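You operate a simulated robot arm through the tools that you are given. There is no shell and no other tool. Be economical: measure what you need, move in short steps, check, and stop when the job is done.

You are at the controls of a simulated robot arm. One attempt, no reset.

JOB
Take the small steel tray on the olive bench top and put it away on the top of the narrow steel shelf. Put the medium block from the olive bench top on the navy bench top. Take the thick pink board and put it on the beige trolley top. Take the shallow grey tray and put it on the shelf under the navy bench. Put the square grey tub on the beige bench shelf. Put the thick blue board on the teal trolley top. Do these in any order.

It is judged by the outcome, as a careful person would: the job done as asked, and still so three seconds after it is handed in. It fails if anything else is knocked over, pushed out of place, dropped, spilled or broken.

ROBOT AND FRAMES
A 7-joint arm with a vacuum gripper on a trunk, on a base that drives. Base frame: it is fixed to the floor where the robot stands at the start and does not move with it; the origin is under the middle of the robot, x ahead of it, y to its left, z up; the surface under the hand at the start is at about z = 0.8. Lengths are in m, angles in degrees, forces in N, time in s.
Its first joint turns from -149.0 to 149.0 degrees. Places, roughly: beige bench shelf [-1.6, 0.1, 0.3]; beige trolley top [-0.3, 4.3, 0.8]; medium block (10x8x5 cm) [0.9, -0.3, 0.8]; navy bench top [0.2, 1.8, 0.8]; shallow grey tray (17x15x3 cm) [-1.9, 0.6, 0.9]; shelf under the navy bench [0.2, 1.8, 0.2]; small steel tray (15x12x2 cm) [0.8, 0, 0.8]; square grey tub (10x10x6 cm) [-1.7, 0.6, 1.2]; teal trolley top [-0.4, 4.8, 0.8]; thick blue board (16x12x2 cm) [-1.6, 0.3, 1.2]; thick pink board (16x12x2 cm) [-1.9, 0.5, 0.3]; top of the narrow steel shelf (66x15 cm) [-1.64, 0.36, 1.16]. Payload 1.06 kg.
Tool frame: the origin (TCP) lies in the middle of the cups' lips, and z points out of the cups. The gripper has 1 cup of 0.024 m across, covering 0.024 by 0.024 m (tool x, y); the bellows give 0.008 m. With the vacuum on, a cup seals on a smooth face that it is pressed against (1 to 4 N); it does not hold porous or soft things. The pull reaches 23 N.
Orientation is told as [roll, pitch, yaw] about the base's x, y, z axes, in that order, counted from this pose: with the cups facing straight down, the tool's x points along the base's -x, its y along +y and its z along -z.

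CONTROLS
- The arm moves only by the tool step_arm. Its argument "rows" is a list of rows, each an object (a shift or turn left out is 0, a gripper value left out holds the last) with "dp": the shift along the tool's x, y, z in m, a list of three; "turn": the turn, a rotation vector about the tool's x, y, z in rad, a list of three; "vac": the vacuum: 1 switches it on, 0 off. In form: [{"dp": [tx, ty, tz], "turn": [wx, wy, wz], "vac": vac}, ...]. A call has 1 to 20 rows; each row is the pose to reach, as a shift and turn from the pose commanded when the call began, along the tool's axes at that moment. Each row takes 0.2 s and may step no farther than 0.05 m and 8.6 degrees from the row before; otherwise, or with a gripper value out of range, the whole call is refused. A pose out of reach is approached as far as the arm can. The call stops where the force on the tool passes 40 N (or 10 N more than at its start, if that is more) or the arm is blocked; 0.2 s more then pass. The pull builds up within a second once a cup has sealed. Time passes only in rows, and 0.2 s behind the last, so rows that repeat a pose give it time. The reply holds the time, the measured pose of the TCP, the force on the tool along the base axes and the pull of the vacuum, in the units named above and with some noise, with the torque about the TCP (base axes, N m) and any sound that the robot's microphone picked up.
- Cameras (640 x 400 px; columns grow to the right, rows downward): "scene" is now at [0.0255, 0.1909, 1.4726]; the picture's right is [0.33, -0.94, 0.00], its down [-0.69, -0.24, -0.68] and it looks along [0.64, 0.22, -0.73] (base axes); focal length 214 px, centre (320, 200). "wrist" rides on the gripper at [0.078, 0.019, -0.096] in the tool frame; the picture's right is [-0.24, 0.97, 0.00], its down [-0.71, -0.17, -0.69] and it looks along [-0.67, -0.16, 0.73] (tool axes); focal length 243 px, centre (320, 200). There is no depth. A picture from a camera that has moved, and an enlarged one, comes with that camera's place and axes in the base frame and with its lens. The place of the scene camera against the robot may be out by one fixed shift of up to 0.012 m in any direction.
- capture(camera): a new picture of that camera. It takes no simulated time.
- move_column(by): slides the trunk up (or, below 0, down) by that many m; the arm and the scene camera ride with it, the base frame stays. It gives what a move gives, with no picture.
- drive_base(legs): drives the robot by 1 to 6 legs, each [ahead, turn to the left] in m and degrees, along the robot's own axes; the way and the turn of a leg run together, so that a leg with both is an arc; at most 1.5 m and 180 degrees a leg. The arm and the cameras ride along, it lands a little off, and it stops where it bumps. It gives what a move gives.
- aim_head(pan, tilt): turns the head with the scene camera to pan (to the left, within 155 degrees either way) and tilt (down, from -29 to 69), counted from straight ahead of the robot. It gives what a move gives.
- inspect(camera, box): a new picture of the part [left, top, right, bottom] of that camera's present view, enlarged. It takes no simulated time.
- hand_in(): hands the job in; it is judged then, once.

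Go step by step. Nothing tells you exact positions but the pictures and the camera data: compare them with the known pose of the tool, close in by small moves and look again before you grip or let go. The budget is 186 turns and 148 pictures, counting those below and the enlarged ones. Unless the task says otherwise, let go and move clear before handing in.

The tools are called as a command line: name --argument value ..., lists and objects as JSON in quotes. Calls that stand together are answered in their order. step_arm: Moves the arm, as the interface text tells. Its arguments: {"type":"object","properties":{"rows":{"type":"array","items":{"type":"object","properties":{"dp":{"type":"array","items":{"type":"number"}},"turn":{"type":"array","items":{"type":"number"}},"vac":{"type":"number"}}}}},"required":["rows"]} The other tools are called the same way: move_column (by) slides the trunk up or down; drive_base (legs) drives the base; aim_head (pan, tilt) turns the head that bears the scene camera; capture (camera) takes a picture; inspect (camera, box) takes an enlarged picture of a part of a camera's view; hand_in () hands the job in.

At the start:

```text
time_s: 0.0
tool_pos: [0.6769, 0.0369, 1.1073]
ee_rot: [0.0, 0.0, 0.0]
wrist_force: [-0.1, 0.0, 0.8]
moment: [0.04, -0.02, -0.04]
pull: 0.1
trunk travel left (down, up): [-0.55, 0.16]
robot x, y, heading: [0.0012, -0.0024, -0.1]
head pan, tilt: [19.3, 47.2]
```

scene: 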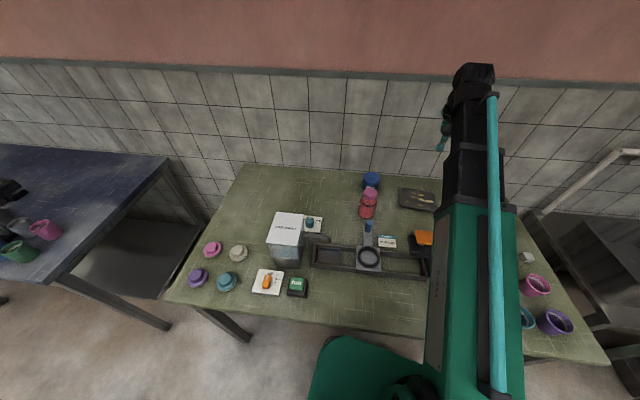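
wrist: 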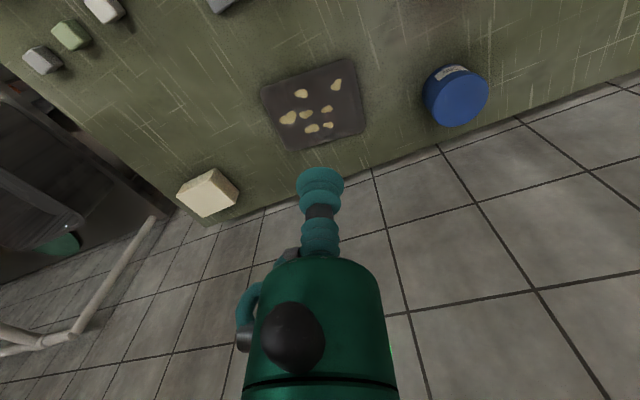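

I see the olive bench ahead, with the dark tray (pieces on it), a beige block and a blue cylinder in the wrist view. I'll look closer at the tray and block first.

inspect --camera "wrist" --box '[160, 40, 400, 230]'

inspect --camera "scene" --box '[160, 150, 480, 350]'

```text
2.11 times, centred on (280, 135) of wrist
camera zoom: at [0.5988, 0.056, 1.2045], right [0.24, 0.97, 0.0], down [0.71, -0.17, 0.69], along [0.67, -0.16, -0.73], focal length 511 px, centre (404, 337)
```

zoom: 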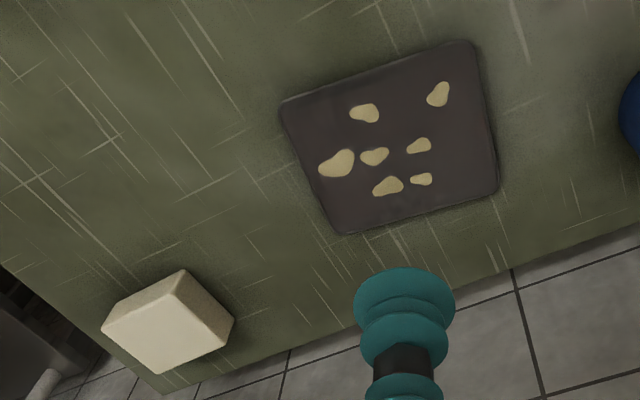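

```text
2.00 times, centred on (320, 250) of scene
camera zoom: at [0.0255, 0.1909, 1.4726], right [0.33, -0.94, 0.0], down [-0.69, -0.24, -0.68], along [0.64, 0.22, -0.73], focal length 429 px, centre (320, 100)
```

zoom: 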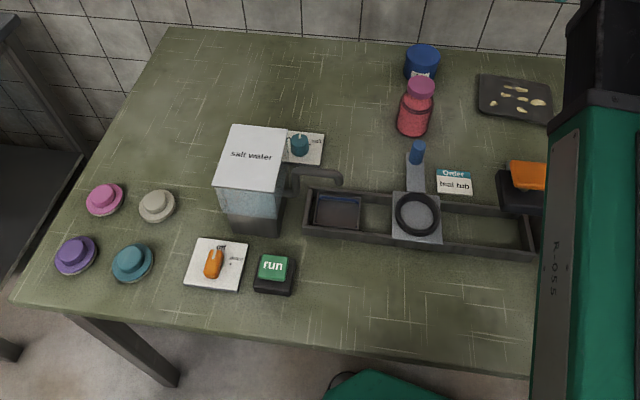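

The tray with pieces sits about (0.75, 0.01) and the block about (0.87, -0.25). Let me survey the other furniture with the head.

aim_head --pan 85 --tilt 25

capture --camera "scene"

aim_head --pan 150 --tilt 25

capture --camera "scene"

```text
time_s: 1.4
tool_pos: [0.6775, 0.0365, 1.1083]
ee_rot: [0.0, 0.0, 0.1]
wrist_force: [-0.6, 0.0, 0.1]
moment: [-0.01, -0.02, -0.04]
pull: 0.1
trunk travel left (down, up): [-0.55, 0.16]
robot x, y, heading: [-0.0003, -0.0016, 0.1]
head pan, tilt: [85.0, 25.0]
```

```text
143 pictures are left
camera scene: at [-0.0414, 0.2565, 1.5063], right [1.0, -0.09, 0.0], down [-0.04, -0.42, -0.91], along [0.08, 0.9, -0.42], focal length 214 px, centre (320, 200)
```

scene: 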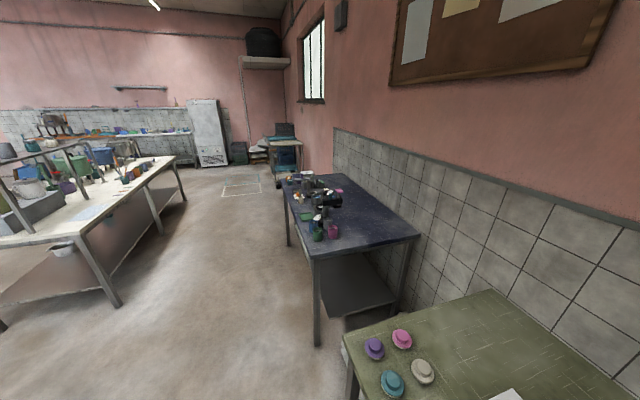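

```text
time_s: 2.7
tool_pos: [0.6768, 0.0373, 1.109]
ee_rot: [0.0, -0.1, 0.0]
wrist_force: [-0.4, -0.1, -0.4]
moment: [0.02, -0.01, -0.03]
pull: 0.1
trunk travel left (down, up): [-0.55, 0.16]
robot x, y, heading: [0.0021, -0.0025, 0.1]
head pan, tilt: [150.0, 25.0]
```

```text
142 pictures are left
camera scene: at [-0.1293, 0.2108, 1.5063], right [0.5, 0.87, 0.0], down [0.37, -0.21, -0.91], along [-0.78, 0.45, -0.42], focal length 214 px, centre (320, 200)
```

scene: 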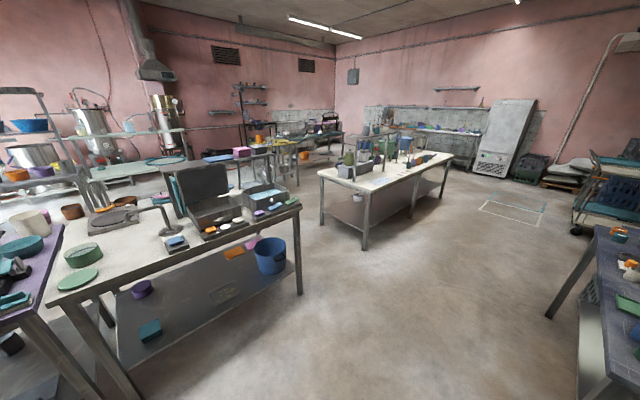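

Behind me is the beige bench with its under-shelf and things on it; I'll zoom in on where the narrow steel shelf should be.

inspect --camera "scene" --box '[140, 110, 340, 235]'

inspect --camera "scene" --box '[40, 190, 320, 365]'

```text
3.20 times, centred on (240, 172) of scene
camera zoom: at [-0.1293, 0.2108, 1.5063], right [0.5, 0.87, 0.0], down [0.37, -0.21, -0.91], along [-0.78, 0.45, -0.42], focal length 686 px, centre (576, 288)
```

zoom: 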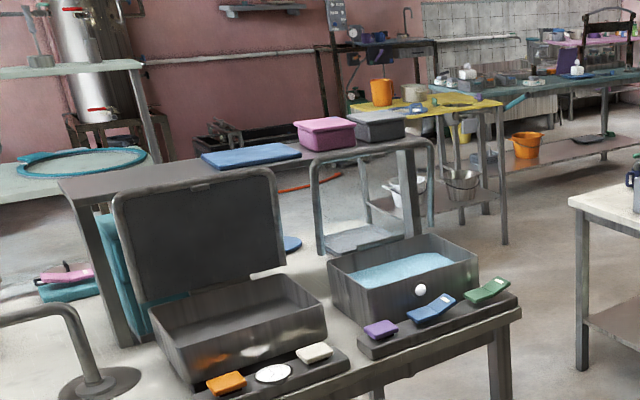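

```text
2.29 times, centred on (180, 278) of scene
camera zoom: at [-0.1293, 0.2108, 1.5063], right [0.5, 0.87, 0.0], down [0.37, -0.21, -0.91], along [-0.78, 0.45, -0.42], focal length 490 px, centre (640, 23)
```

zoom: 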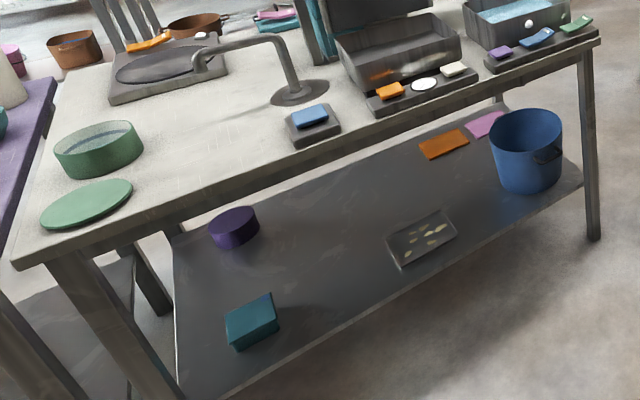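

The narrow shelf is a bridge on the beige bench holding the blue board, a pink tub and the grey tub; the grey tray is behind it and the pink board on the under-shelf's far side. First I move the cup over the beige block.

step_arm --rows '[{"dp": [-0.025, -0.036, 0]}, {"dp": [-0.05, -0.072, 0]}, {"dp": [-0.075, -0.108, 0]}, {"dp": [-0.1, -0.144, 0]}, {"dp": [-0.125, -0.18, 0.02]}, {"dp": [-0.15, -0.216, 0.04]}, {"dp": [-0.175, -0.252, 0.06]}, {"dp": [-0.19, -0.285, 0.08]}, {"dp": [-0.19, -0.285, 0.08]}]'

capture --camera "wrist"

aim_head --pan -15 --tilt 40

capture --camera "scene"

```text
time_s: 4.7
tool_pos: [0.8669, -0.2477, 1.0249]
ee_rot: [0.0, -0.2, -0.1]
wrist_force: [-0.3, -0.1, -0.1]
moment: [0.0, 0.01, 0.02]
pull: 0.0
trunk travel left (down, up): [-0.55, 0.16]
robot x, y, heading: [0.0016, 0.003, 0.2]
head pan, tilt: [150.0, 25.0]
```

```text
139 pictures are left
camera wrist: at [0.7883, -0.2293, 1.122], right [0.23, 0.97, 0.0], down [0.71, -0.17, 0.69], along [0.67, -0.16, -0.73], focal length 243 px, centre (320, 200)
```

wrist: 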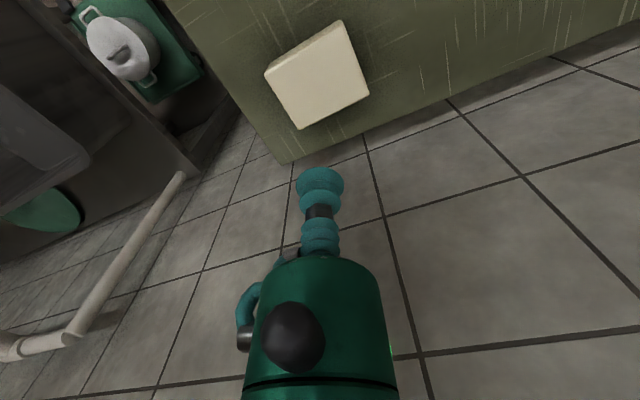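

```text
time_s: 7.2
tool_pos: [0.8668, -0.2478, 1.0259]
ee_rot: [-0.1, 0.0, 0.0]
wrist_force: [0.2, -0.5, 0.5]
moment: [0.01, 0.02, 0.01]
pull: 0.1
trunk travel left (down, up): [-0.55, 0.16]
robot x, y, heading: [-0.0018, -0.0014, -0.0]
head pan, tilt: [-15.0, 40.0]
```

```text
138 pictures are left
camera scene: at [0.0326, 0.1426, 1.483], right [-0.26, -0.97, 0.0], down [-0.62, 0.17, -0.77], along [0.74, -0.2, -0.64], focal length 214 px, centre (320, 200)
```

scene: 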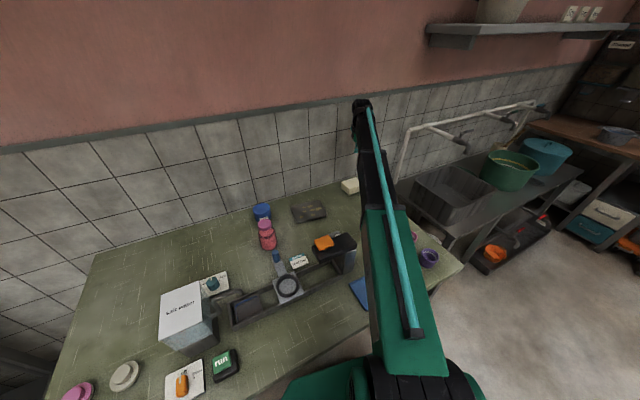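

The cup is above the block's centre; I descend with the vacuum on.

step_arm --rows '[{"dp": [0, 0, 0.05], "vac": 1}, {"dp": [0, 0, 0.1]}, {"dp": [0, 0, 0.145]}, {"dp": [0, 0, 0.163]}, {"dp": [0, 0, 0.168]}, {"dp": [0, 0, 0.173]}, {"dp": [0, 0, 0.173]}]'

capture --camera "wrist"

```text
time_s: 8.8
tool_pos: [0.8663, -0.2485, 0.8563]
ee_rot: [0.0, 0.0, 0.0]
wrist_force: [0.6, 0.2, 0.0]
moment: [-0.02, 0.02, -0.02]
pull: 0.3
trunk travel left (down, up): [-0.55, 0.16]
robot x, y, heading: [0.0049, 0.0035, 0.1]
head pan, tilt: [-15.0, 40.0]
```

```text
137 pictures are left
camera wrist: at [0.7875, -0.229, 0.9521], right [0.24, 0.97, 0.0], down [0.71, -0.17, 0.69], along [0.67, -0.16, -0.73], focal length 243 px, centre (320, 200)
```

wrist: 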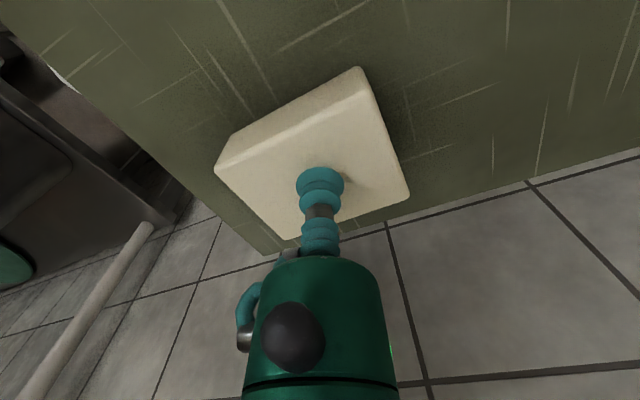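

step_arm --rows '[{"dp": [0, 0, 0.004]}, {"dp": [0, 0, 0.008]}, {"dp": [0, 0, 0.008]}, {"dp": [0, 0, 0.008]}]'

```text
time_s: 9.8
tool_pos: [0.8658, -0.248, 0.8475]
ee_rot: [0.0, 0.0, 0.0]
wrist_force: [0.2, 0.3, -0.1]
moment: [0.03, 0.01, 0.02]
pull: 0.0
trunk travel left (down, up): [-0.55, 0.16]
robot x, y, heading: [-0.0024, -0.0012, -0.2]
head pan, tilt: [-15.0, 40.0]
```

step_arm --rows '[{"dp": [0, 0, 0.004]}, {"dp": [0, 0, 0.006]}, {"dp": [0, 0, 0.006]}, {"dp": [0, 0, 0.006]}]'

capture --camera "wrist"

```text
time_s: 10.8
tool_pos: [0.8661, -0.2474, 0.8414]
ee_rot: [-0.1, -0.1, 0.0]
wrist_force: [3.6, -2.3, 12.5]
moment: [0.02, -0.01, 0.0]
pull: 22.8
trunk travel left (down, up): [-0.55, 0.16]
robot x, y, heading: [-0.004, -0.0028, 0.1]
head pan, tilt: [-15.0, 40.0]
```

```text
136 pictures are left
camera wrist: at [0.7874, -0.2287, 0.9381], right [0.24, 0.97, 0.0], down [0.71, -0.17, 0.69], along [0.67, -0.16, -0.73], focal length 243 px, centre (320, 200)
```

wrist: 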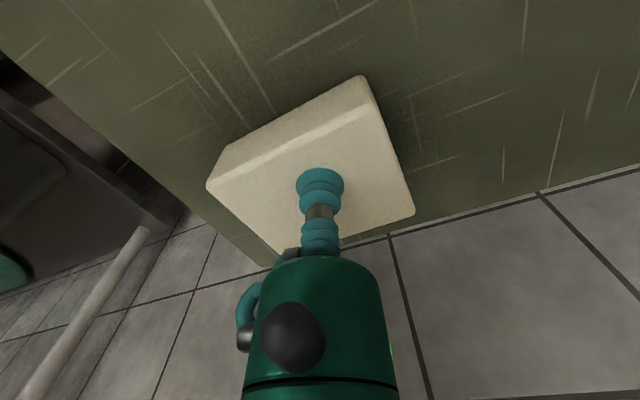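

Sealed with full pull; block top is at about z 0.842 (bench 0.79). I lift it and check the hold, then retract toward the robot.

step_arm --rows '[{"dp": [0, 0, -0.01]}, {"dp": [0, 0, -0.04]}, {"dp": [0, 0, -0.08]}, {"dp": [0, 0, -0.12]}, {"dp": [0, 0, -0.16]}, {"dp": [0, 0, -0.2]}, {"dp": [0, 0, -0.24]}, {"dp": [0.0, 0.0, -0.27]}, {"dp": [0.03, 0.03, -0.28]}, {"dp": [0.06, 0.06, -0.28]}, {"dp": [0.09, 0.09, -0.28]}, {"dp": [0.12, 0.12, -0.28]}, {"dp": [0.15, 0.15, -0.28]}, {"dp": [0.18, 0.18, -0.28]}, {"dp": [0.2, 0.21, -0.28]}, {"dp": [0.2, 0.24, -0.28]}, {"dp": [0.2, 0.25, -0.28]}]'

capture --camera "wrist"

```text
time_s: 14.4
tool_pos: [0.6668, 0.004, 1.1189]
ee_rot: [-0.1, 0.1, 0.0]
wrist_force: [-0.1, 0.5, -3.3]
moment: [0.01, 0.02, 0.02]
pull: 22.9
trunk travel left (down, up): [-0.55, 0.16]
robot x, y, heading: [0.0022, 0.0012, -0.1]
head pan, tilt: [-15.0, 40.0]
```

```text
135 pictures are left
camera wrist: at [0.5885, 0.0224, 1.2156], right [0.24, 0.97, 0.0], down [0.71, -0.17, 0.69], along [0.67, -0.16, -0.73], focal length 243 px, centre (320, 200)
```

wrist: 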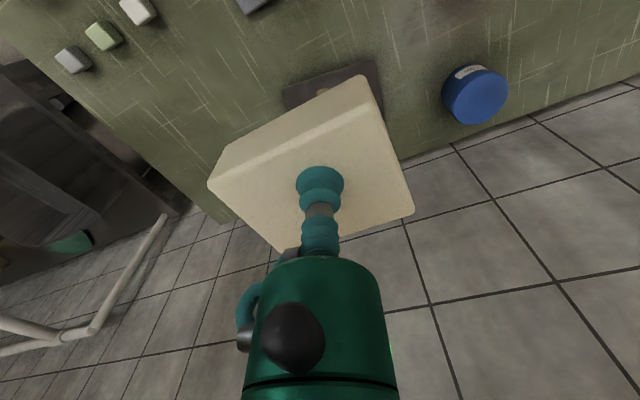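

The block hangs well. I turn and drive to stand by the navy bench's near end, carrying it high.

drive_base --legs '[[0, 113], [0.86, 0], [0, -70]]'

aim_head --pan 10 --tilt 45

capture --camera "scene"

capture --camera "wrist"

```text
time_s: 17.5
tool_pos: [0.3298, 0.544, 1.1184]
ee_rot: [-0.1, 0.0, 58.2]
wrist_force: [2.0, 0.3, -2.5]
moment: [0.03, 0.12, 0.03]
pull: 22.7
trunk travel left (down, up): [-0.55, 0.16]
robot x, y, heading: [-0.0275, -0.0201, 49.7]
head pan, tilt: [-15.0, 40.0]
stopped in leg 1: the robot was blocked; the commanded pose is now the measured one
```

```text
time_s: 18.4
tool_pos: [0.3292, 0.5427, 1.1194]
ee_rot: [0.0, 0.1, 58.4]
wrist_force: [0.3, 0.3, -3.0]
moment: [0.01, 0.1, 0.03]
pull: 23.1
trunk travel left (down, up): [-0.55, 0.16]
robot x, y, heading: [-0.0275, -0.0179, 49.9]
head pan, tilt: [10.0, 45.0]
```

```text
134 pictures are left
camera scene: at [-0.149, 0.1204, 1.4757], right [0.86, -0.51, 0.0], down [-0.36, -0.61, -0.71], along [0.36, 0.61, -0.71], focal length 214 px, centre (320, 200)
```

scene: 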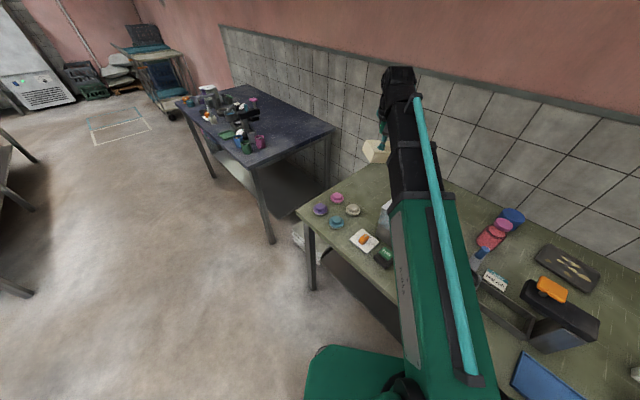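

```text
133 pictures are left
camera wrist: at [0.2718, 0.4863, 1.2155], right [-0.7, 0.71, 0.0], down [0.52, 0.51, 0.69], along [0.49, 0.48, -0.73], focal length 243 px, centre (320, 200)
```

wrist: 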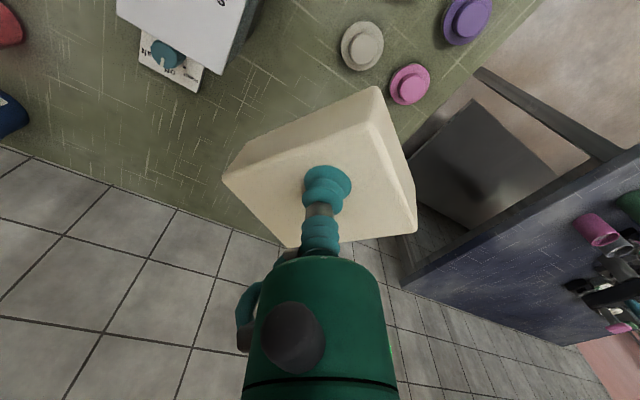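

The turn was blocked at 50°; I look down at the base to see what it touches.

aim_head --pan -30 --tilt 69

capture --camera "scene"

aim_head --pan 40 --tilt 69

capture --camera "scene"

```text
time_s: 19.4
tool_pos: [0.3304, 0.543, 1.1189]
ee_rot: [0.1, 0.0, 58.3]
wrist_force: [0.7, -0.1, -3.4]
moment: [-0.03, 0.1, 0.0]
pull: 23.1
trunk travel left (down, up): [-0.55, 0.16]
robot x, y, heading: [-0.0265, -0.0209, 49.6]
head pan, tilt: [-30.0, 68.8]
```

```text
132 pictures are left
camera scene: at [-0.1373, 0.0691, 1.4469], right [0.34, -0.94, 0.0], down [-0.88, -0.31, -0.36], along [0.34, 0.12, -0.93], focal length 214 px, centre (320, 200)
```

scene: 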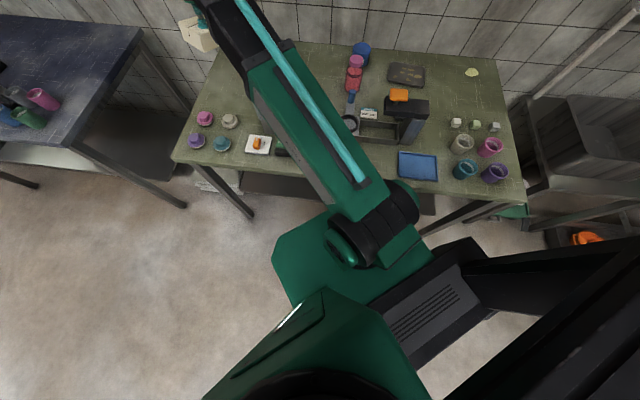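

```text
time_s: 20.8
tool_pos: [0.3301, 0.5429, 1.1189]
ee_rot: [-0.1, 0.0, 58.3]
wrist_force: [-0.3, 0.5, -2.4]
moment: [0.0, 0.09, 0.0]
pull: 23.2
trunk travel left (down, up): [-0.55, 0.16]
robot x, y, heading: [-0.0255, -0.0204, 49.7]
head pan, tilt: [40.0, 68.8]
```

```text
131 pictures are left
camera scene: at [-0.1896, 0.1061, 1.4469], right [1.0, -0.01, 0.0], down [-0.01, -0.93, -0.36], along [0.0, 0.36, -0.93], focal length 214 px, centre (320, 200)
```

scene: 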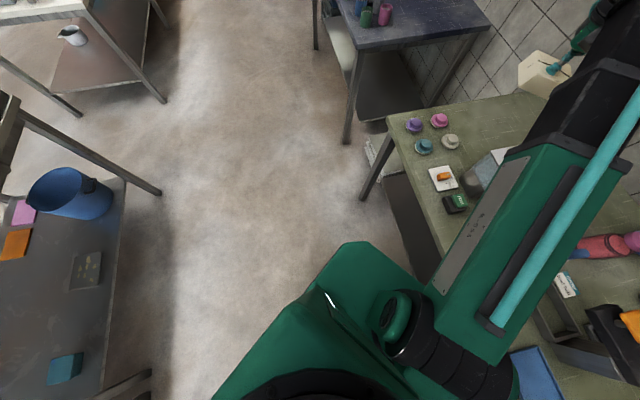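

inspect --camera "scene" --box '[370, 90, 610, 240]'

inspect --camera "scene" --box '[280, 180, 560, 355]'

```text
2.67 times, centred on (490, 165) of scene
camera zoom: at [-0.1896, 0.1061, 1.4469], right [1.0, -0.01, 0.0], down [-0.01, -0.93, -0.36], along [0.0, 0.36, -0.93], focal length 572 px, centre (-133, 293)
```

zoom: 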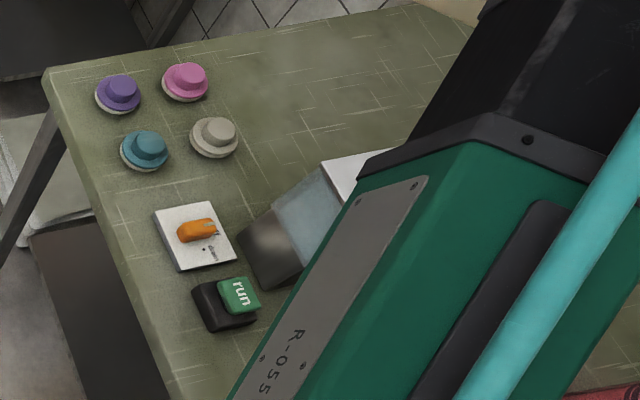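

```text
2.29 times, centred on (420, 268) of scene
camera zoom: at [-0.1896, 0.1061, 1.4469], right [1.0, -0.01, 0.0], down [-0.01, -0.93, -0.36], along [0.0, 0.36, -0.93], focal length 490 px, centre (91, 46)
```

zoom: 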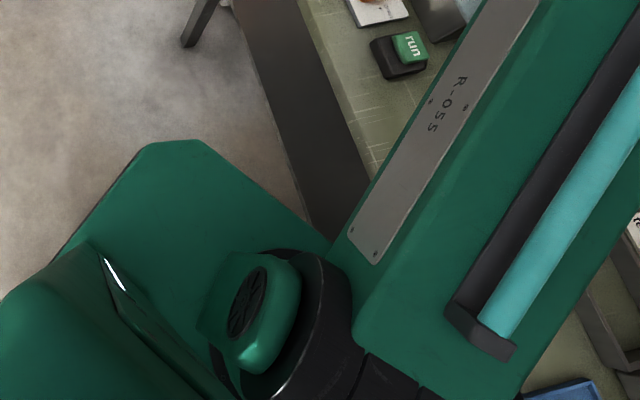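

The base's front corner met the olive bench's lower shelf; nothing looks disturbed. I back off, then turn and drive around.

drive_base --legs '[[-0.35, 0], [0, 50]]'

```text
time_s: 25.4
tool_pos: [-0.4569, 0.3456, 1.1188]
ee_rot: [0.1, -0.1, 107.9]
wrist_force: [-0.9, -0.4, -3.3]
moment: [-0.13, 0.07, 0.04]
pull: 22.3
trunk travel left (down, up): [-0.55, 0.16]
robot x, y, heading: [-0.2582, -0.2931, 99.2]
head pan, tilt: [40.0, 68.8]
```

drive_base --legs '[[1.1, 0], [0, -50]]'

aim_head --pan 10 --tilt 50

capture --camera "scene"

capture --camera "wrist"

```text
time_s: 33.3
tool_pos: [-0.0849, 1.3729, 1.1188]
ee_rot: [0.0, 0.0, 58.4]
wrist_force: [0.6, -0.4, -2.1]
moment: [0.02, 0.15, -0.02]
pull: 23.0
trunk travel left (down, up): [-0.55, 0.16]
robot x, y, heading: [-0.4403, 0.8107, 50.1]
head pan, tilt: [40.0, 68.8]
```

```text
time_s: 34.3
tool_pos: [-0.0855, 1.3731, 1.1189]
ee_rot: [0.0, 0.0, 58.3]
wrist_force: [-0.2, -0.5, -2.7]
moment: [-0.02, 0.1, 0.02]
pull: 22.7
trunk travel left (down, up): [-0.55, 0.16]
robot x, y, heading: [-0.441, 0.8112, 49.8]
head pan, tilt: [10.0, 50.0]
```

```text
128 pictures are left
camera scene: at [-0.5659, 0.947, 1.4688], right [0.86, -0.5, 0.0], down [-0.39, -0.66, -0.64], along [0.32, 0.55, -0.77], focal length 214 px, centre (320, 200)
```

scene: 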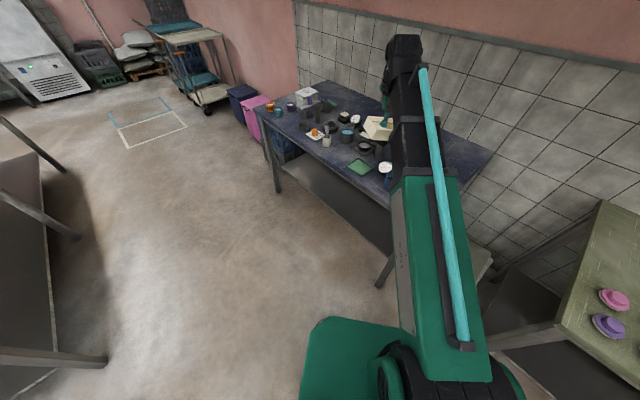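

```text
127 pictures are left
camera wrist: at [-0.143, 1.3168, 1.2155], right [-0.7, 0.71, 0.0], down [0.52, 0.51, 0.68], along [0.49, 0.48, -0.73], focal length 243 px, centre (320, 200)
```

wrist: 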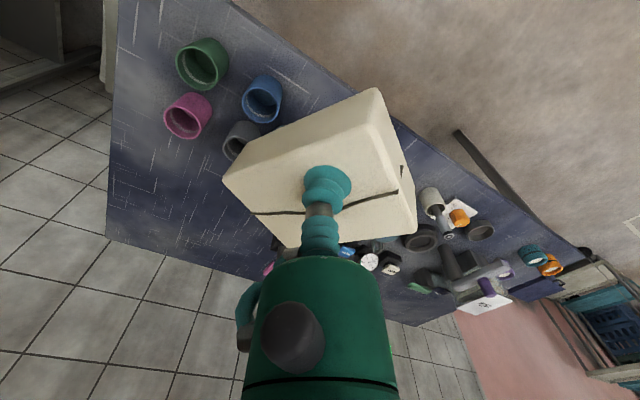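

The near-right area of the navy top is free; I move the block to about (0.33, 1.37) at height.

step_arm --rows '[{"dp": [-0.024, -0.0394, 0]}, {"dp": [-0.048, -0.0788, 0]}, {"dp": [-0.072, -0.1182, 0]}, {"dp": [-0.096, -0.1577, 0]}, {"dp": [-0.12, -0.1971, 0]}, {"dp": [-0.144, -0.2365, 0]}, {"dp": [-0.168, -0.276, 0]}, {"dp": [-0.192, -0.3154, 0]}, {"dp": [-0.2153, -0.3548, 0]}, {"dp": [-0.2153, -0.3548, 0.04]}, {"dp": [-0.2153, -0.3548, 0.08]}, {"dp": [-0.2153, -0.3548, 0.11]}]'

capture --camera "wrist"

aim_head --pan -5 --tilt 42

capture --camera "scene"

```text
time_s: 36.9
tool_pos: [0.3286, 1.3695, 1.0086]
ee_rot: [0.0, 0.0, 58.3]
wrist_force: [-1.1, -0.4, -3.4]
moment: [-0.01, 0.11, 0.0]
pull: 23.2
trunk travel left (down, up): [-0.55, 0.16]
robot x, y, heading: [-0.4456, 0.8084, 49.5]
head pan, tilt: [10.0, 50.0]
```

```text
126 pictures are left
camera wrist: at [0.2704, 1.3128, 1.1049], right [-0.7, 0.71, 0.0], down [0.52, 0.51, 0.68], along [0.49, 0.48, -0.73], focal length 243 px, centre (320, 200)
```

wrist: 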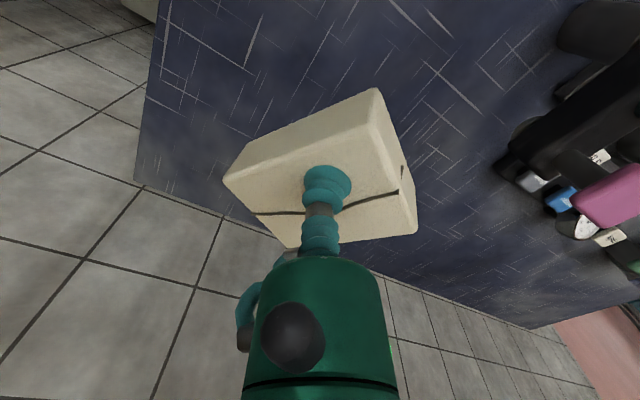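

```text
time_s: 37.7
tool_pos: [0.3268, 1.3698, 1.0087]
ee_rot: [0.0, 0.0, 58.3]
wrist_force: [0.1, 1.2, -3.4]
moment: [0.01, 0.07, -0.02]
pull: 22.9
trunk travel left (down, up): [-0.55, 0.16]
robot x, y, heading: [-0.4435, 0.8163, 49.7]
head pan, tilt: [-5.0, 42.0]
```

```text
125 pictures are left
camera scene: at [-0.5452, 0.9394, 1.48], right [0.7, -0.71, 0.0], down [-0.48, -0.47, -0.74], along [0.53, 0.52, -0.67], focal length 214 px, centre (320, 200)
```

scene: 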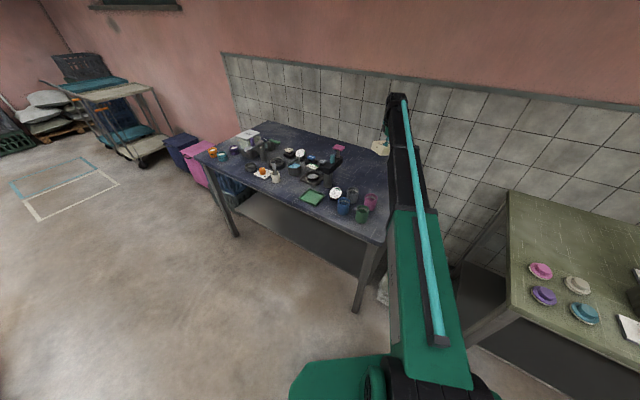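

Clear navy surface below. I lower the block until contact.

step_arm --rows '[{"dp": [0, 0, 0.04]}, {"dp": [0, 0, 0.08]}, {"dp": [0, 0, 0.12]}, {"dp": [0, 0, 0.14]}, {"dp": [0, 0, 0.14]}]'

capture --camera "wrist"

```text
time_s: 38.9
tool_pos: [0.3283, 1.3698, 0.8685]
ee_rot: [0.0, 0.0, 58.3]
wrist_force: [0.8, -0.1, -3.0]
moment: [-0.01, 0.12, 0.04]
pull: 22.8
trunk travel left (down, up): [-0.55, 0.16]
robot x, y, heading: [-0.44, 0.8064, 49.5]
head pan, tilt: [-5.0, 42.0]
```

```text
124 pictures are left
camera wrist: at [0.2708, 1.3131, 0.9658], right [-0.7, 0.71, 0.0], down [0.52, 0.51, 0.68], along [0.49, 0.48, -0.73], focal length 243 px, centre (320, 200)
```

wrist: 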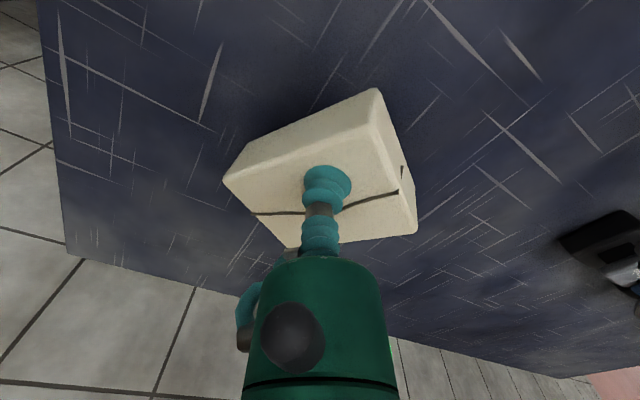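

step_arm --rows '[{"dp": [0, 0, 0.005]}, {"dp": [0, 0, 0.01]}, {"dp": [0, 0, 0.015]}, {"dp": [0, 0, 0.019]}, {"dp": [0, 0, 0.019]}]'

```text
time_s: 40.1
tool_pos: [0.3293, 1.37, 0.8505]
ee_rot: [0.0, 0.1, 58.3]
wrist_force: [0.3, 0.6, -0.9]
moment: [-0.12, -0.04, 0.04]
pull: 22.2
trunk travel left (down, up): [-0.55, 0.16]
robot x, y, heading: [-0.4424, 0.8088, 49.8]
head pan, tilt: [-5.0, 42.0]
```

step_arm --rows '[{"dp": [0, 0, 0.003]}, {"dp": [0, 0, 0.003]}, {"dp": [0, 0, 0.003], "vac": 0}, {"dp": [0, 0, 0.003]}, {"dp": [0, 0, 0.003]}, {"dp": [0, 0, 0.003]}, {"dp": [0, 0, 0.003]}]'

```text
time_s: 41.7
tool_pos: [0.3279, 1.3704, 0.8476]
ee_rot: [0.0, 0.0, 58.3]
wrist_force: [-0.2, 0.3, -0.7]
moment: [-0.01, -0.02, 0.05]
pull: 0.0
trunk travel left (down, up): [-0.55, 0.16]
robot x, y, heading: [-0.4404, 0.8096, 49.6]
head pan, tilt: [-5.0, 42.0]
```

Released; I rise and check.

step_arm --rows '[{"dp": [0, 0, -0.01]}, {"dp": [0, 0, -0.05]}, {"dp": [0, 0, -0.1]}, {"dp": [0, 0, -0.15]}, {"dp": [0, 0, -0.2]}, {"dp": [0, 0, -0.25]}, {"dp": [0.04, 0, -0.27]}, {"dp": [0.08, 0, -0.27]}, {"dp": [0.12, 0, -0.27]}, {"dp": [0.16, 0, -0.27]}, {"dp": [0.2, 0, -0.27]}, {"dp": [0.24, 0, -0.27]}]'

capture --camera "wrist"

```text
time_s: 44.3
tool_pos: [0.2006, 1.1653, 1.117]
ee_rot: [0.0, 0.0, 58.3]
wrist_force: [-0.5, 0.2, 0.7]
moment: [0.02, -0.04, 0.01]
pull: 0.0
trunk travel left (down, up): [-0.55, 0.16]
robot x, y, heading: [-0.4419, 0.8093, 49.7]
head pan, tilt: [-5.0, 42.0]
```

```text
123 pictures are left
camera wrist: at [0.1421, 1.1091, 1.2131], right [-0.7, 0.71, 0.0], down [0.52, 0.51, 0.68], along [0.49, 0.48, -0.73], focal length 243 px, centre (320, 200)
```

wrist: 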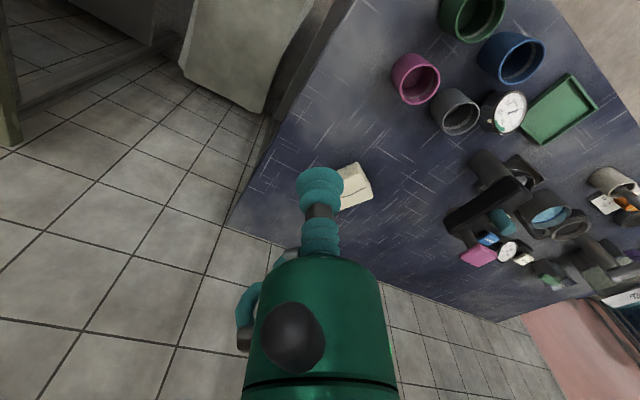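

Block is placed on the navy top. Next I look at the aisle at the end of the beige bench.

drive_base --legs '[[-0.15, 0], [0, 60], [0, 60]]'

aim_head --pan 10 --tilt 40

capture --camera "scene"

aim_head --pan 55 --tilt 40

capture --camera "scene"

```text
time_s: 50.9
tool_pos: [-1.1612, 1.0839, 1.1162]
ee_rot: [0.0, 0.0, 177.2]
wrist_force: [0.2, -0.3, 0.1]
moment: [0.01, 0.02, 0.02]
pull: 0.2
trunk travel left (down, up): [-0.55, 0.16]
robot x, y, heading: [-0.5401, 0.698, 168.5]
head pan, tilt: [-5.0, 42.0]
```

```text
time_s: 51.7
tool_pos: [-1.1617, 1.0846, 1.1166]
ee_rot: [-0.1, 0.0, 177.2]
wrist_force: [0.3, 0.4, -0.2]
moment: [-0.02, 0.01, 0.02]
pull: 0.1
trunk travel left (down, up): [-0.55, 0.16]
robot x, y, heading: [-0.5416, 0.6953, 168.5]
head pan, tilt: [10.0, 40.0]
```

```text
122 pictures are left
camera scene: at [-0.6186, 0.5153, 1.483], right [0.03, 1.0, 0.0], down [0.64, -0.02, -0.77], along [-0.77, 0.02, -0.64], focal length 214 px, centre (320, 200)
```

scene: 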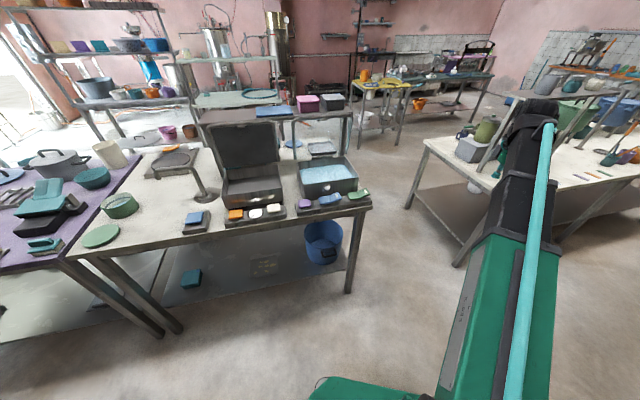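

```text
time_s: 52.8
tool_pos: [-1.1609, 1.0836, 1.1157]
ee_rot: [0.0, -0.1, 177.1]
wrist_force: [-0.8, -0.8, 0.7]
moment: [0.01, 0.0, -0.01]
pull: 0.0
trunk travel left (down, up): [-0.55, 0.16]
robot x, y, heading: [-0.5395, 0.693, 168.6]
head pan, tilt: [55.0, 40.0]
```

```text
121 pictures are left
camera scene: at [-0.5953, 0.4546, 1.483], right [-0.69, 0.73, 0.0], down [0.47, 0.44, -0.77], along [-0.56, -0.53, -0.64], focal length 214 px, centre (320, 200)
```

scene: 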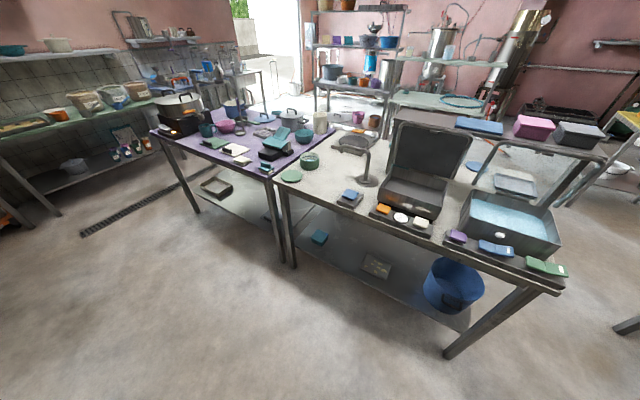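

The aisle at the bench end looks about 0.72 m wide, running along heading ~192°. I swing the arm ahead-left, then drive into the aisle in short legs.

step_arm --rows '[{"dp": [-0.003, 0.045, 0], "turn": [0, 0, -0.035]}, {"dp": [-0.006, 0.09, 0], "turn": [0, 0, -0.07]}, {"dp": [-0.009, 0.135, 0], "turn": [0, 0, -0.105]}, {"dp": [-0.012, 0.18, 0], "turn": [0, 0, -0.14]}, {"dp": [-0.015, 0.225, 0], "turn": [0, 0, -0.175]}, {"dp": [-0.018, 0.27, 0], "turn": [0, 0, -0.21]}, {"dp": [-0.021, 0.315, 0], "turn": [0, 0, -0.245]}, {"dp": [-0.0236, 0.358, 0], "turn": [0, 0, -0.28]}]'

drive_base --legs '[[0, -41], [0.68, 0], [0, 64]]'

aim_head --pan 0 --tilt 50

capture --camera "scene"

```text
time_s: 54.6
tool_pos: [-1.2011, 0.7298, 1.1165]
ee_rot: [-0.1, 0.0, -166.8]
wrist_force: [0.4, -0.7, 0.0]
moment: [0.01, -0.02, -0.04]
pull: 0.1
trunk travel left (down, up): [-0.55, 0.16]
robot x, y, heading: [-0.5372, 0.6912, 168.6]
head pan, tilt: [55.0, 40.0]
```

```text
time_s: 63.1
tool_pos: [-1.5727, 0.9977, 1.1167]
ee_rot: [0.0, 0.0, -142.3]
wrist_force: [0.4, -0.7, 0.8]
moment: [0.03, 0.0, -0.02]
pull: 0.1
trunk travel left (down, up): [-0.55, 0.16]
robot x, y, heading: [-0.9521, 1.2379, -167.1]
head pan, tilt: [55.0, 40.0]
```

```text
time_s: 64.4
tool_pos: [-1.5724, 0.9969, 1.1163]
ee_rot: [0.0, 0.0, -142.4]
wrist_force: [-0.3, -0.8, -0.4]
moment: [0.0, -0.01, 0.0]
pull: 0.0
trunk travel left (down, up): [-0.55, 0.16]
robot x, y, heading: [-0.9531, 1.2417, -166.9]
head pan, tilt: [0.0, 50.0]
```

```text
120 pictures are left
camera scene: at [-0.9503, 1.0609, 1.4688], right [-0.22, 0.97, 0.0], down [0.75, 0.17, -0.64], along [-0.63, -0.14, -0.77], focal length 214 px, centre (320, 200)
```

scene: 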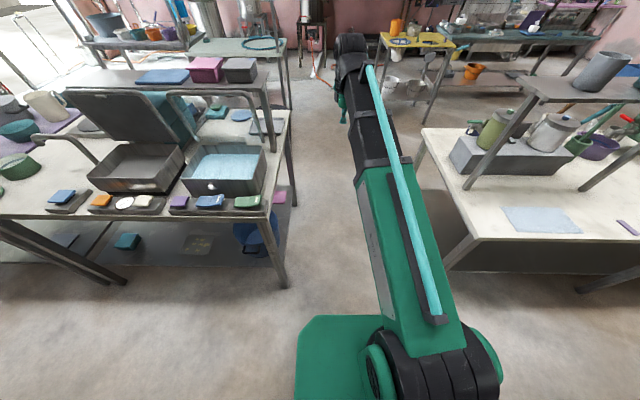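

The aisle is clear; I drive in.

drive_base --legs '[[0.66, 0]]'

aim_head --pan 70 --tilt 50

capture --camera "scene"

capture --camera "wrist"

```text
time_s: 68.0
tool_pos: [-2.1966, 0.8462, 1.1169]
ee_rot: [0.0, 0.0, -142.0]
wrist_force: [0.6, -0.9, 0.6]
moment: [-0.02, 0.02, -0.01]
pull: 0.0
trunk travel left (down, up): [-0.55, 0.16]
robot x, y, heading: [-1.5771, 1.0928, -166.7]
head pan, tilt: [0.0, 50.0]
```

```text
time_s: 69.4
tool_pos: [-2.1979, 0.8468, 1.1169]
ee_rot: [0.0, 0.0, -141.9]
wrist_force: [0.8, -0.4, -0.2]
moment: [-0.03, 0.01, -0.02]
pull: 0.0
trunk travel left (down, up): [-0.55, 0.16]
robot x, y, heading: [-1.5809, 1.0948, -166.6]
head pan, tilt: [70.0, 50.0]
```

```text
119 pictures are left
camera scene: at [-1.5102, 0.8562, 1.4688], right [-0.99, 0.12, 0.0], down [0.09, 0.76, -0.64], along [-0.08, -0.64, -0.77], focal length 214 px, centre (320, 200)
```

scene: 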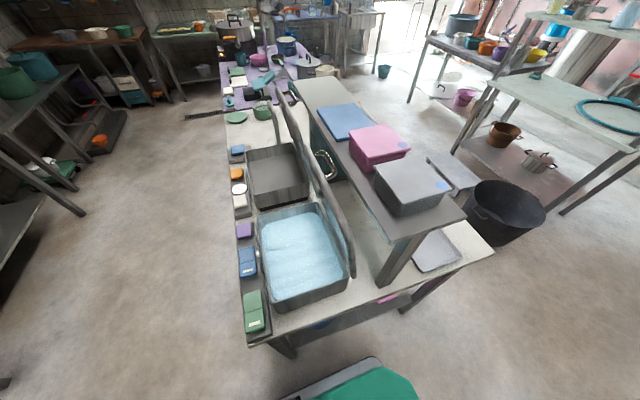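

```text
118 pictures are left
camera wrist: at [-2.1235, 0.8805, 1.2133], right [0.41, -0.91, 0.0], down [-0.66, -0.3, 0.68], along [-0.62, -0.28, -0.73], focal length 243 px, centre (320, 200)
```

wrist: 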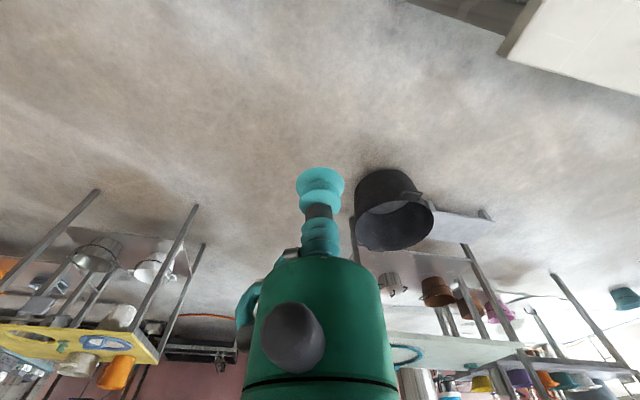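

inspect --camera "scene" --box '[300, 90, 500, 215]'

inspect --camera "scene" --box '[340, 200, 500, 330]'

```text
3.20 times, centred on (400, 152) of scene
camera zoom: at [-1.5102, 0.8562, 1.4688], right [-0.99, 0.12, 0.0], down [0.09, 0.76, -0.64], along [-0.08, -0.64, -0.77], focal length 686 px, centre (64, 352)
```

zoom: 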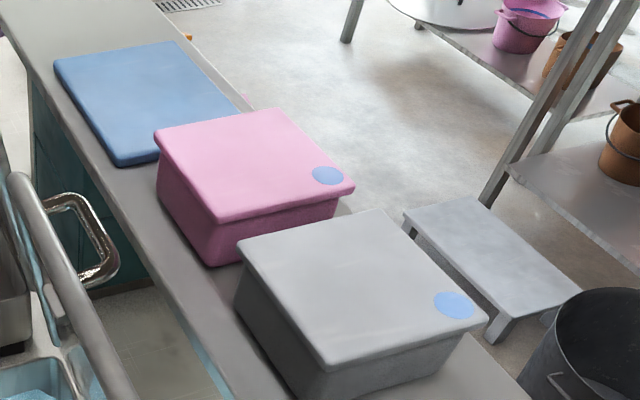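

```text
3.08 times, centred on (420, 265) of scene
camera zoom: at [-1.5102, 0.8562, 1.4688], right [-0.99, 0.12, 0.0], down [0.09, 0.76, -0.64], along [-0.08, -0.64, -0.77], focal length 660 px, centre (12, 0)
```

zoom: 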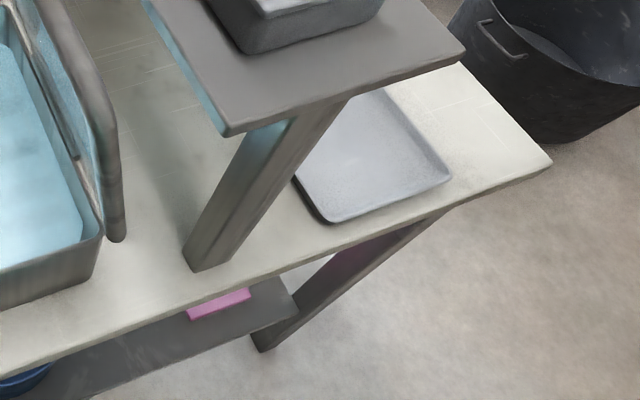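

I see the grey tub and pink tub (lidded), the blue board on the bridge shelf, and the shallow grey tray on the bench near its far end corner. I raise the trunk and back up a little to get the grey tub into reach.

move_column --by 0.15

drive_base --legs '[[-0.28, 0]]'

step_arm --rows '[{"dp": [0, 0, -0.04]}, {"dp": [0, 0, -0.08]}, {"dp": [0, 0, -0.11]}]'

capture --camera "scene"

```text
time_s: 71.1
tool_pos: [-2.1963, 0.8461, 1.2669]
ee_rot: [0.0, 0.0, -142.0]
wrist_force: [0.1, -1.2, -1.1]
moment: [0.02, -0.02, 0.02]
pull: 0.1
trunk travel left (down, up): [-0.7, 0.01]
robot x, y, heading: [-1.5807, 1.0922, -166.8]
head pan, tilt: [70.0, 50.0]
```

```text
time_s: 73.1
tool_pos: [-1.9265, 0.9155, 1.2661]
ee_rot: [-0.1, 0.0, -142.3]
wrist_force: [0.5, 0.7, 0.4]
moment: [0.05, 0.0, -0.07]
pull: 0.1
trunk travel left (down, up): [-0.7, 0.01]
robot x, y, heading: [-1.3098, 1.1552, -167.0]
head pan, tilt: [70.0, 50.0]
```

```text
time_s: 73.4
tool_pos: [-1.9307, 0.9134, 1.2857]
ee_rot: [-0.4, -0.9, -142.5]
wrist_force: [-7.2, -2.6, -13.4]
moment: [-0.05, 0.21, 0.02]
pull: 0.0
trunk travel left (down, up): [-0.7, 0.01]
robot x, y, heading: [-1.3066, 1.1567, -167.2]
head pan, tilt: [70.0, 50.0]
stopped in row 1: the force on the tool passed its limit at 77 N (the readings are from after the stop); the commanded pose is now the measured one
```

```text
115 pictures are left
camera scene: at [-1.2411, 0.9189, 1.6188], right [-0.99, 0.12, 0.0], down [0.09, 0.76, -0.64], along [-0.08, -0.64, -0.77], focal length 214 px, centre (320, 200)
```

scene: 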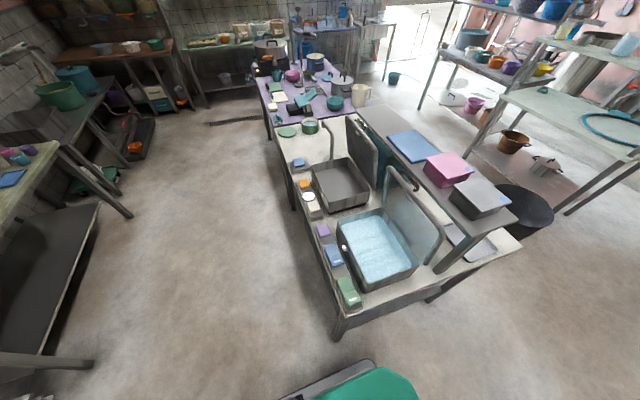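

Raising met a strong downward force; I look at the arm to find what it touched.

aim_head --pan 15 --tilt 15

capture --camera "scene"

capture --camera "wrist"

```text
time_s: 74.7
tool_pos: [-1.9309, 0.9139, 1.2856]
ee_rot: [-0.3, -0.8, -142.4]
wrist_force: [-12.4, -5.9, -30.0]
moment: [-0.19, 1.04, -0.04]
pull: 0.0
trunk travel left (down, up): [-0.7, 0.01]
robot x, y, heading: [-1.3093, 1.1559, -167.2]
head pan, tilt: [15.0, 15.0]
```

```text
114 pictures are left
camera scene: at [-1.3146, 0.9513, 1.6725], right [-0.47, 0.88, 0.0], down [0.23, 0.12, -0.97], along [-0.85, -0.45, -0.26], focal length 214 px, centre (320, 200)
```

scene: 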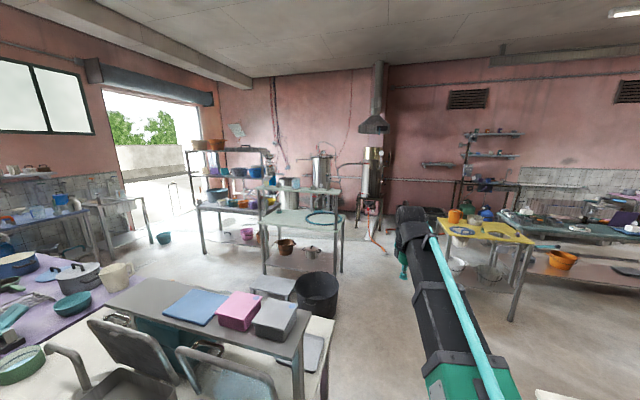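

```text
113 pictures are left
camera wrist: at [-1.8563, 0.9467, 1.3801], right [0.41, -0.91, 0.0], down [-0.66, -0.29, 0.7], along [-0.64, -0.28, -0.72], focal length 243 px, centre (320, 200)
```

wrist: 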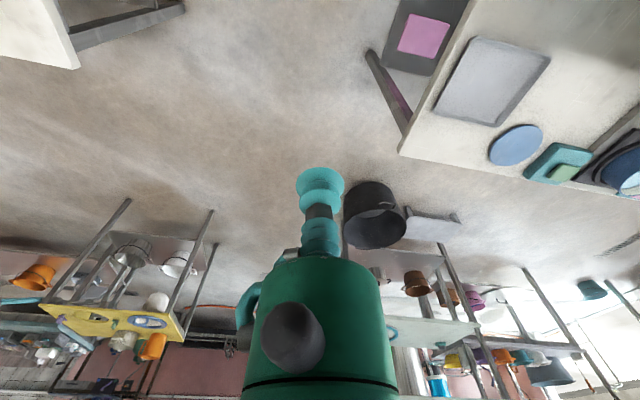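

Nothing external near the tool, so it's likely the gripper folding against the forearm at its height limit. I go down a bit to relieve it.

step_arm --rows '[{"dp": [0, 0, 0.015], "turn": [0, 0, 0]}, {"dp": [0, 0, 0.03]}, {"dp": [0, 0, 0.03]}]'

```text
time_s: 75.5
tool_pos: [-1.9325, 0.911, 1.2545]
ee_rot: [-0.4, -0.7, -142.5]
wrist_force: [0.3, -0.4, -0.3]
moment: [0.0, -0.02, 0.01]
pull: 0.2
trunk travel left (down, up): [-0.7, 0.01]
robot x, y, heading: [-1.3122, 1.1598, -167.1]
head pan, tilt: [15.0, 15.0]
```

drive_base --legs '[[-0.22, 0]]'

step_arm --rows '[{"dp": [-0.03, 0.04, 0], "turn": [-0.007, 0.012, 0]}, {"dp": [-0.06, 0.08, -0.005], "turn": [-0.007, 0.012, 0]}, {"dp": [-0.09, 0.12, -0.01], "turn": [-0.007, 0.012, 0]}, {"dp": [-0.09, 0.12, -0.02], "turn": [-0.007, 0.012, 0]}, {"dp": [-0.09, 0.12, -0.03], "turn": [-0.007, 0.012, 0]}]'

```text
time_s: 77.2
tool_pos: [-1.7108, 0.965, 1.254]
ee_rot: [-0.4, -0.8, -142.9]
wrist_force: [1.0, -0.3, -0.5]
moment: [0.0, 0.0, -0.04]
pull: 0.0
trunk travel left (down, up): [-0.7, 0.01]
robot x, y, heading: [-1.0828, 1.205, -167.6]
head pan, tilt: [15.0, 15.0]
```

```text
refused: row 2 steps farther than a row can; nothing moved
```

step_arm --rows '[{"dp": [-0.025, 0.033, 0], "turn": [-0.007, 0.012, 0]}, {"dp": [-0.05, 0.066, -0.0], "turn": [-0.007, 0.012, 0]}, {"dp": [-0.075, 0.1, -0.005], "turn": [-0.007, 0.012, 0]}, {"dp": [-0.09, 0.12, -0.015], "turn": [-0.007, 0.012, 0]}, {"dp": [-0.09, 0.12, -0.025], "turn": [-0.007, 0.012, 0]}, {"dp": [-0.09, 0.12, -0.035], "turn": [-0.007, 0.012, 0]}]'

capture --camera "wrist"

```text
time_s: 78.6
tool_pos: [-1.7091, 0.8137, 1.2903]
ee_rot: [0.1, -0.1, -142.8]
wrist_force: [0.2, -0.6, -0.1]
moment: [0.0, 0.0, 0.01]
pull: 0.0
trunk travel left (down, up): [-0.7, 0.01]
robot x, y, heading: [-1.0866, 1.2056, -167.2]
head pan, tilt: [15.0, 15.0]
```

```text
112 pictures are left
camera wrist: at [-1.6361, 0.8474, 1.3866], right [0.4, -0.92, 0.0], down [-0.67, -0.29, 0.69], along [-0.63, -0.28, -0.73], focal length 243 px, centre (320, 200)
```

wrist: 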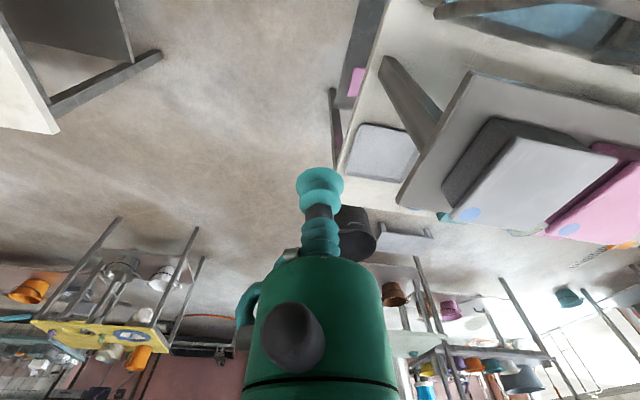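

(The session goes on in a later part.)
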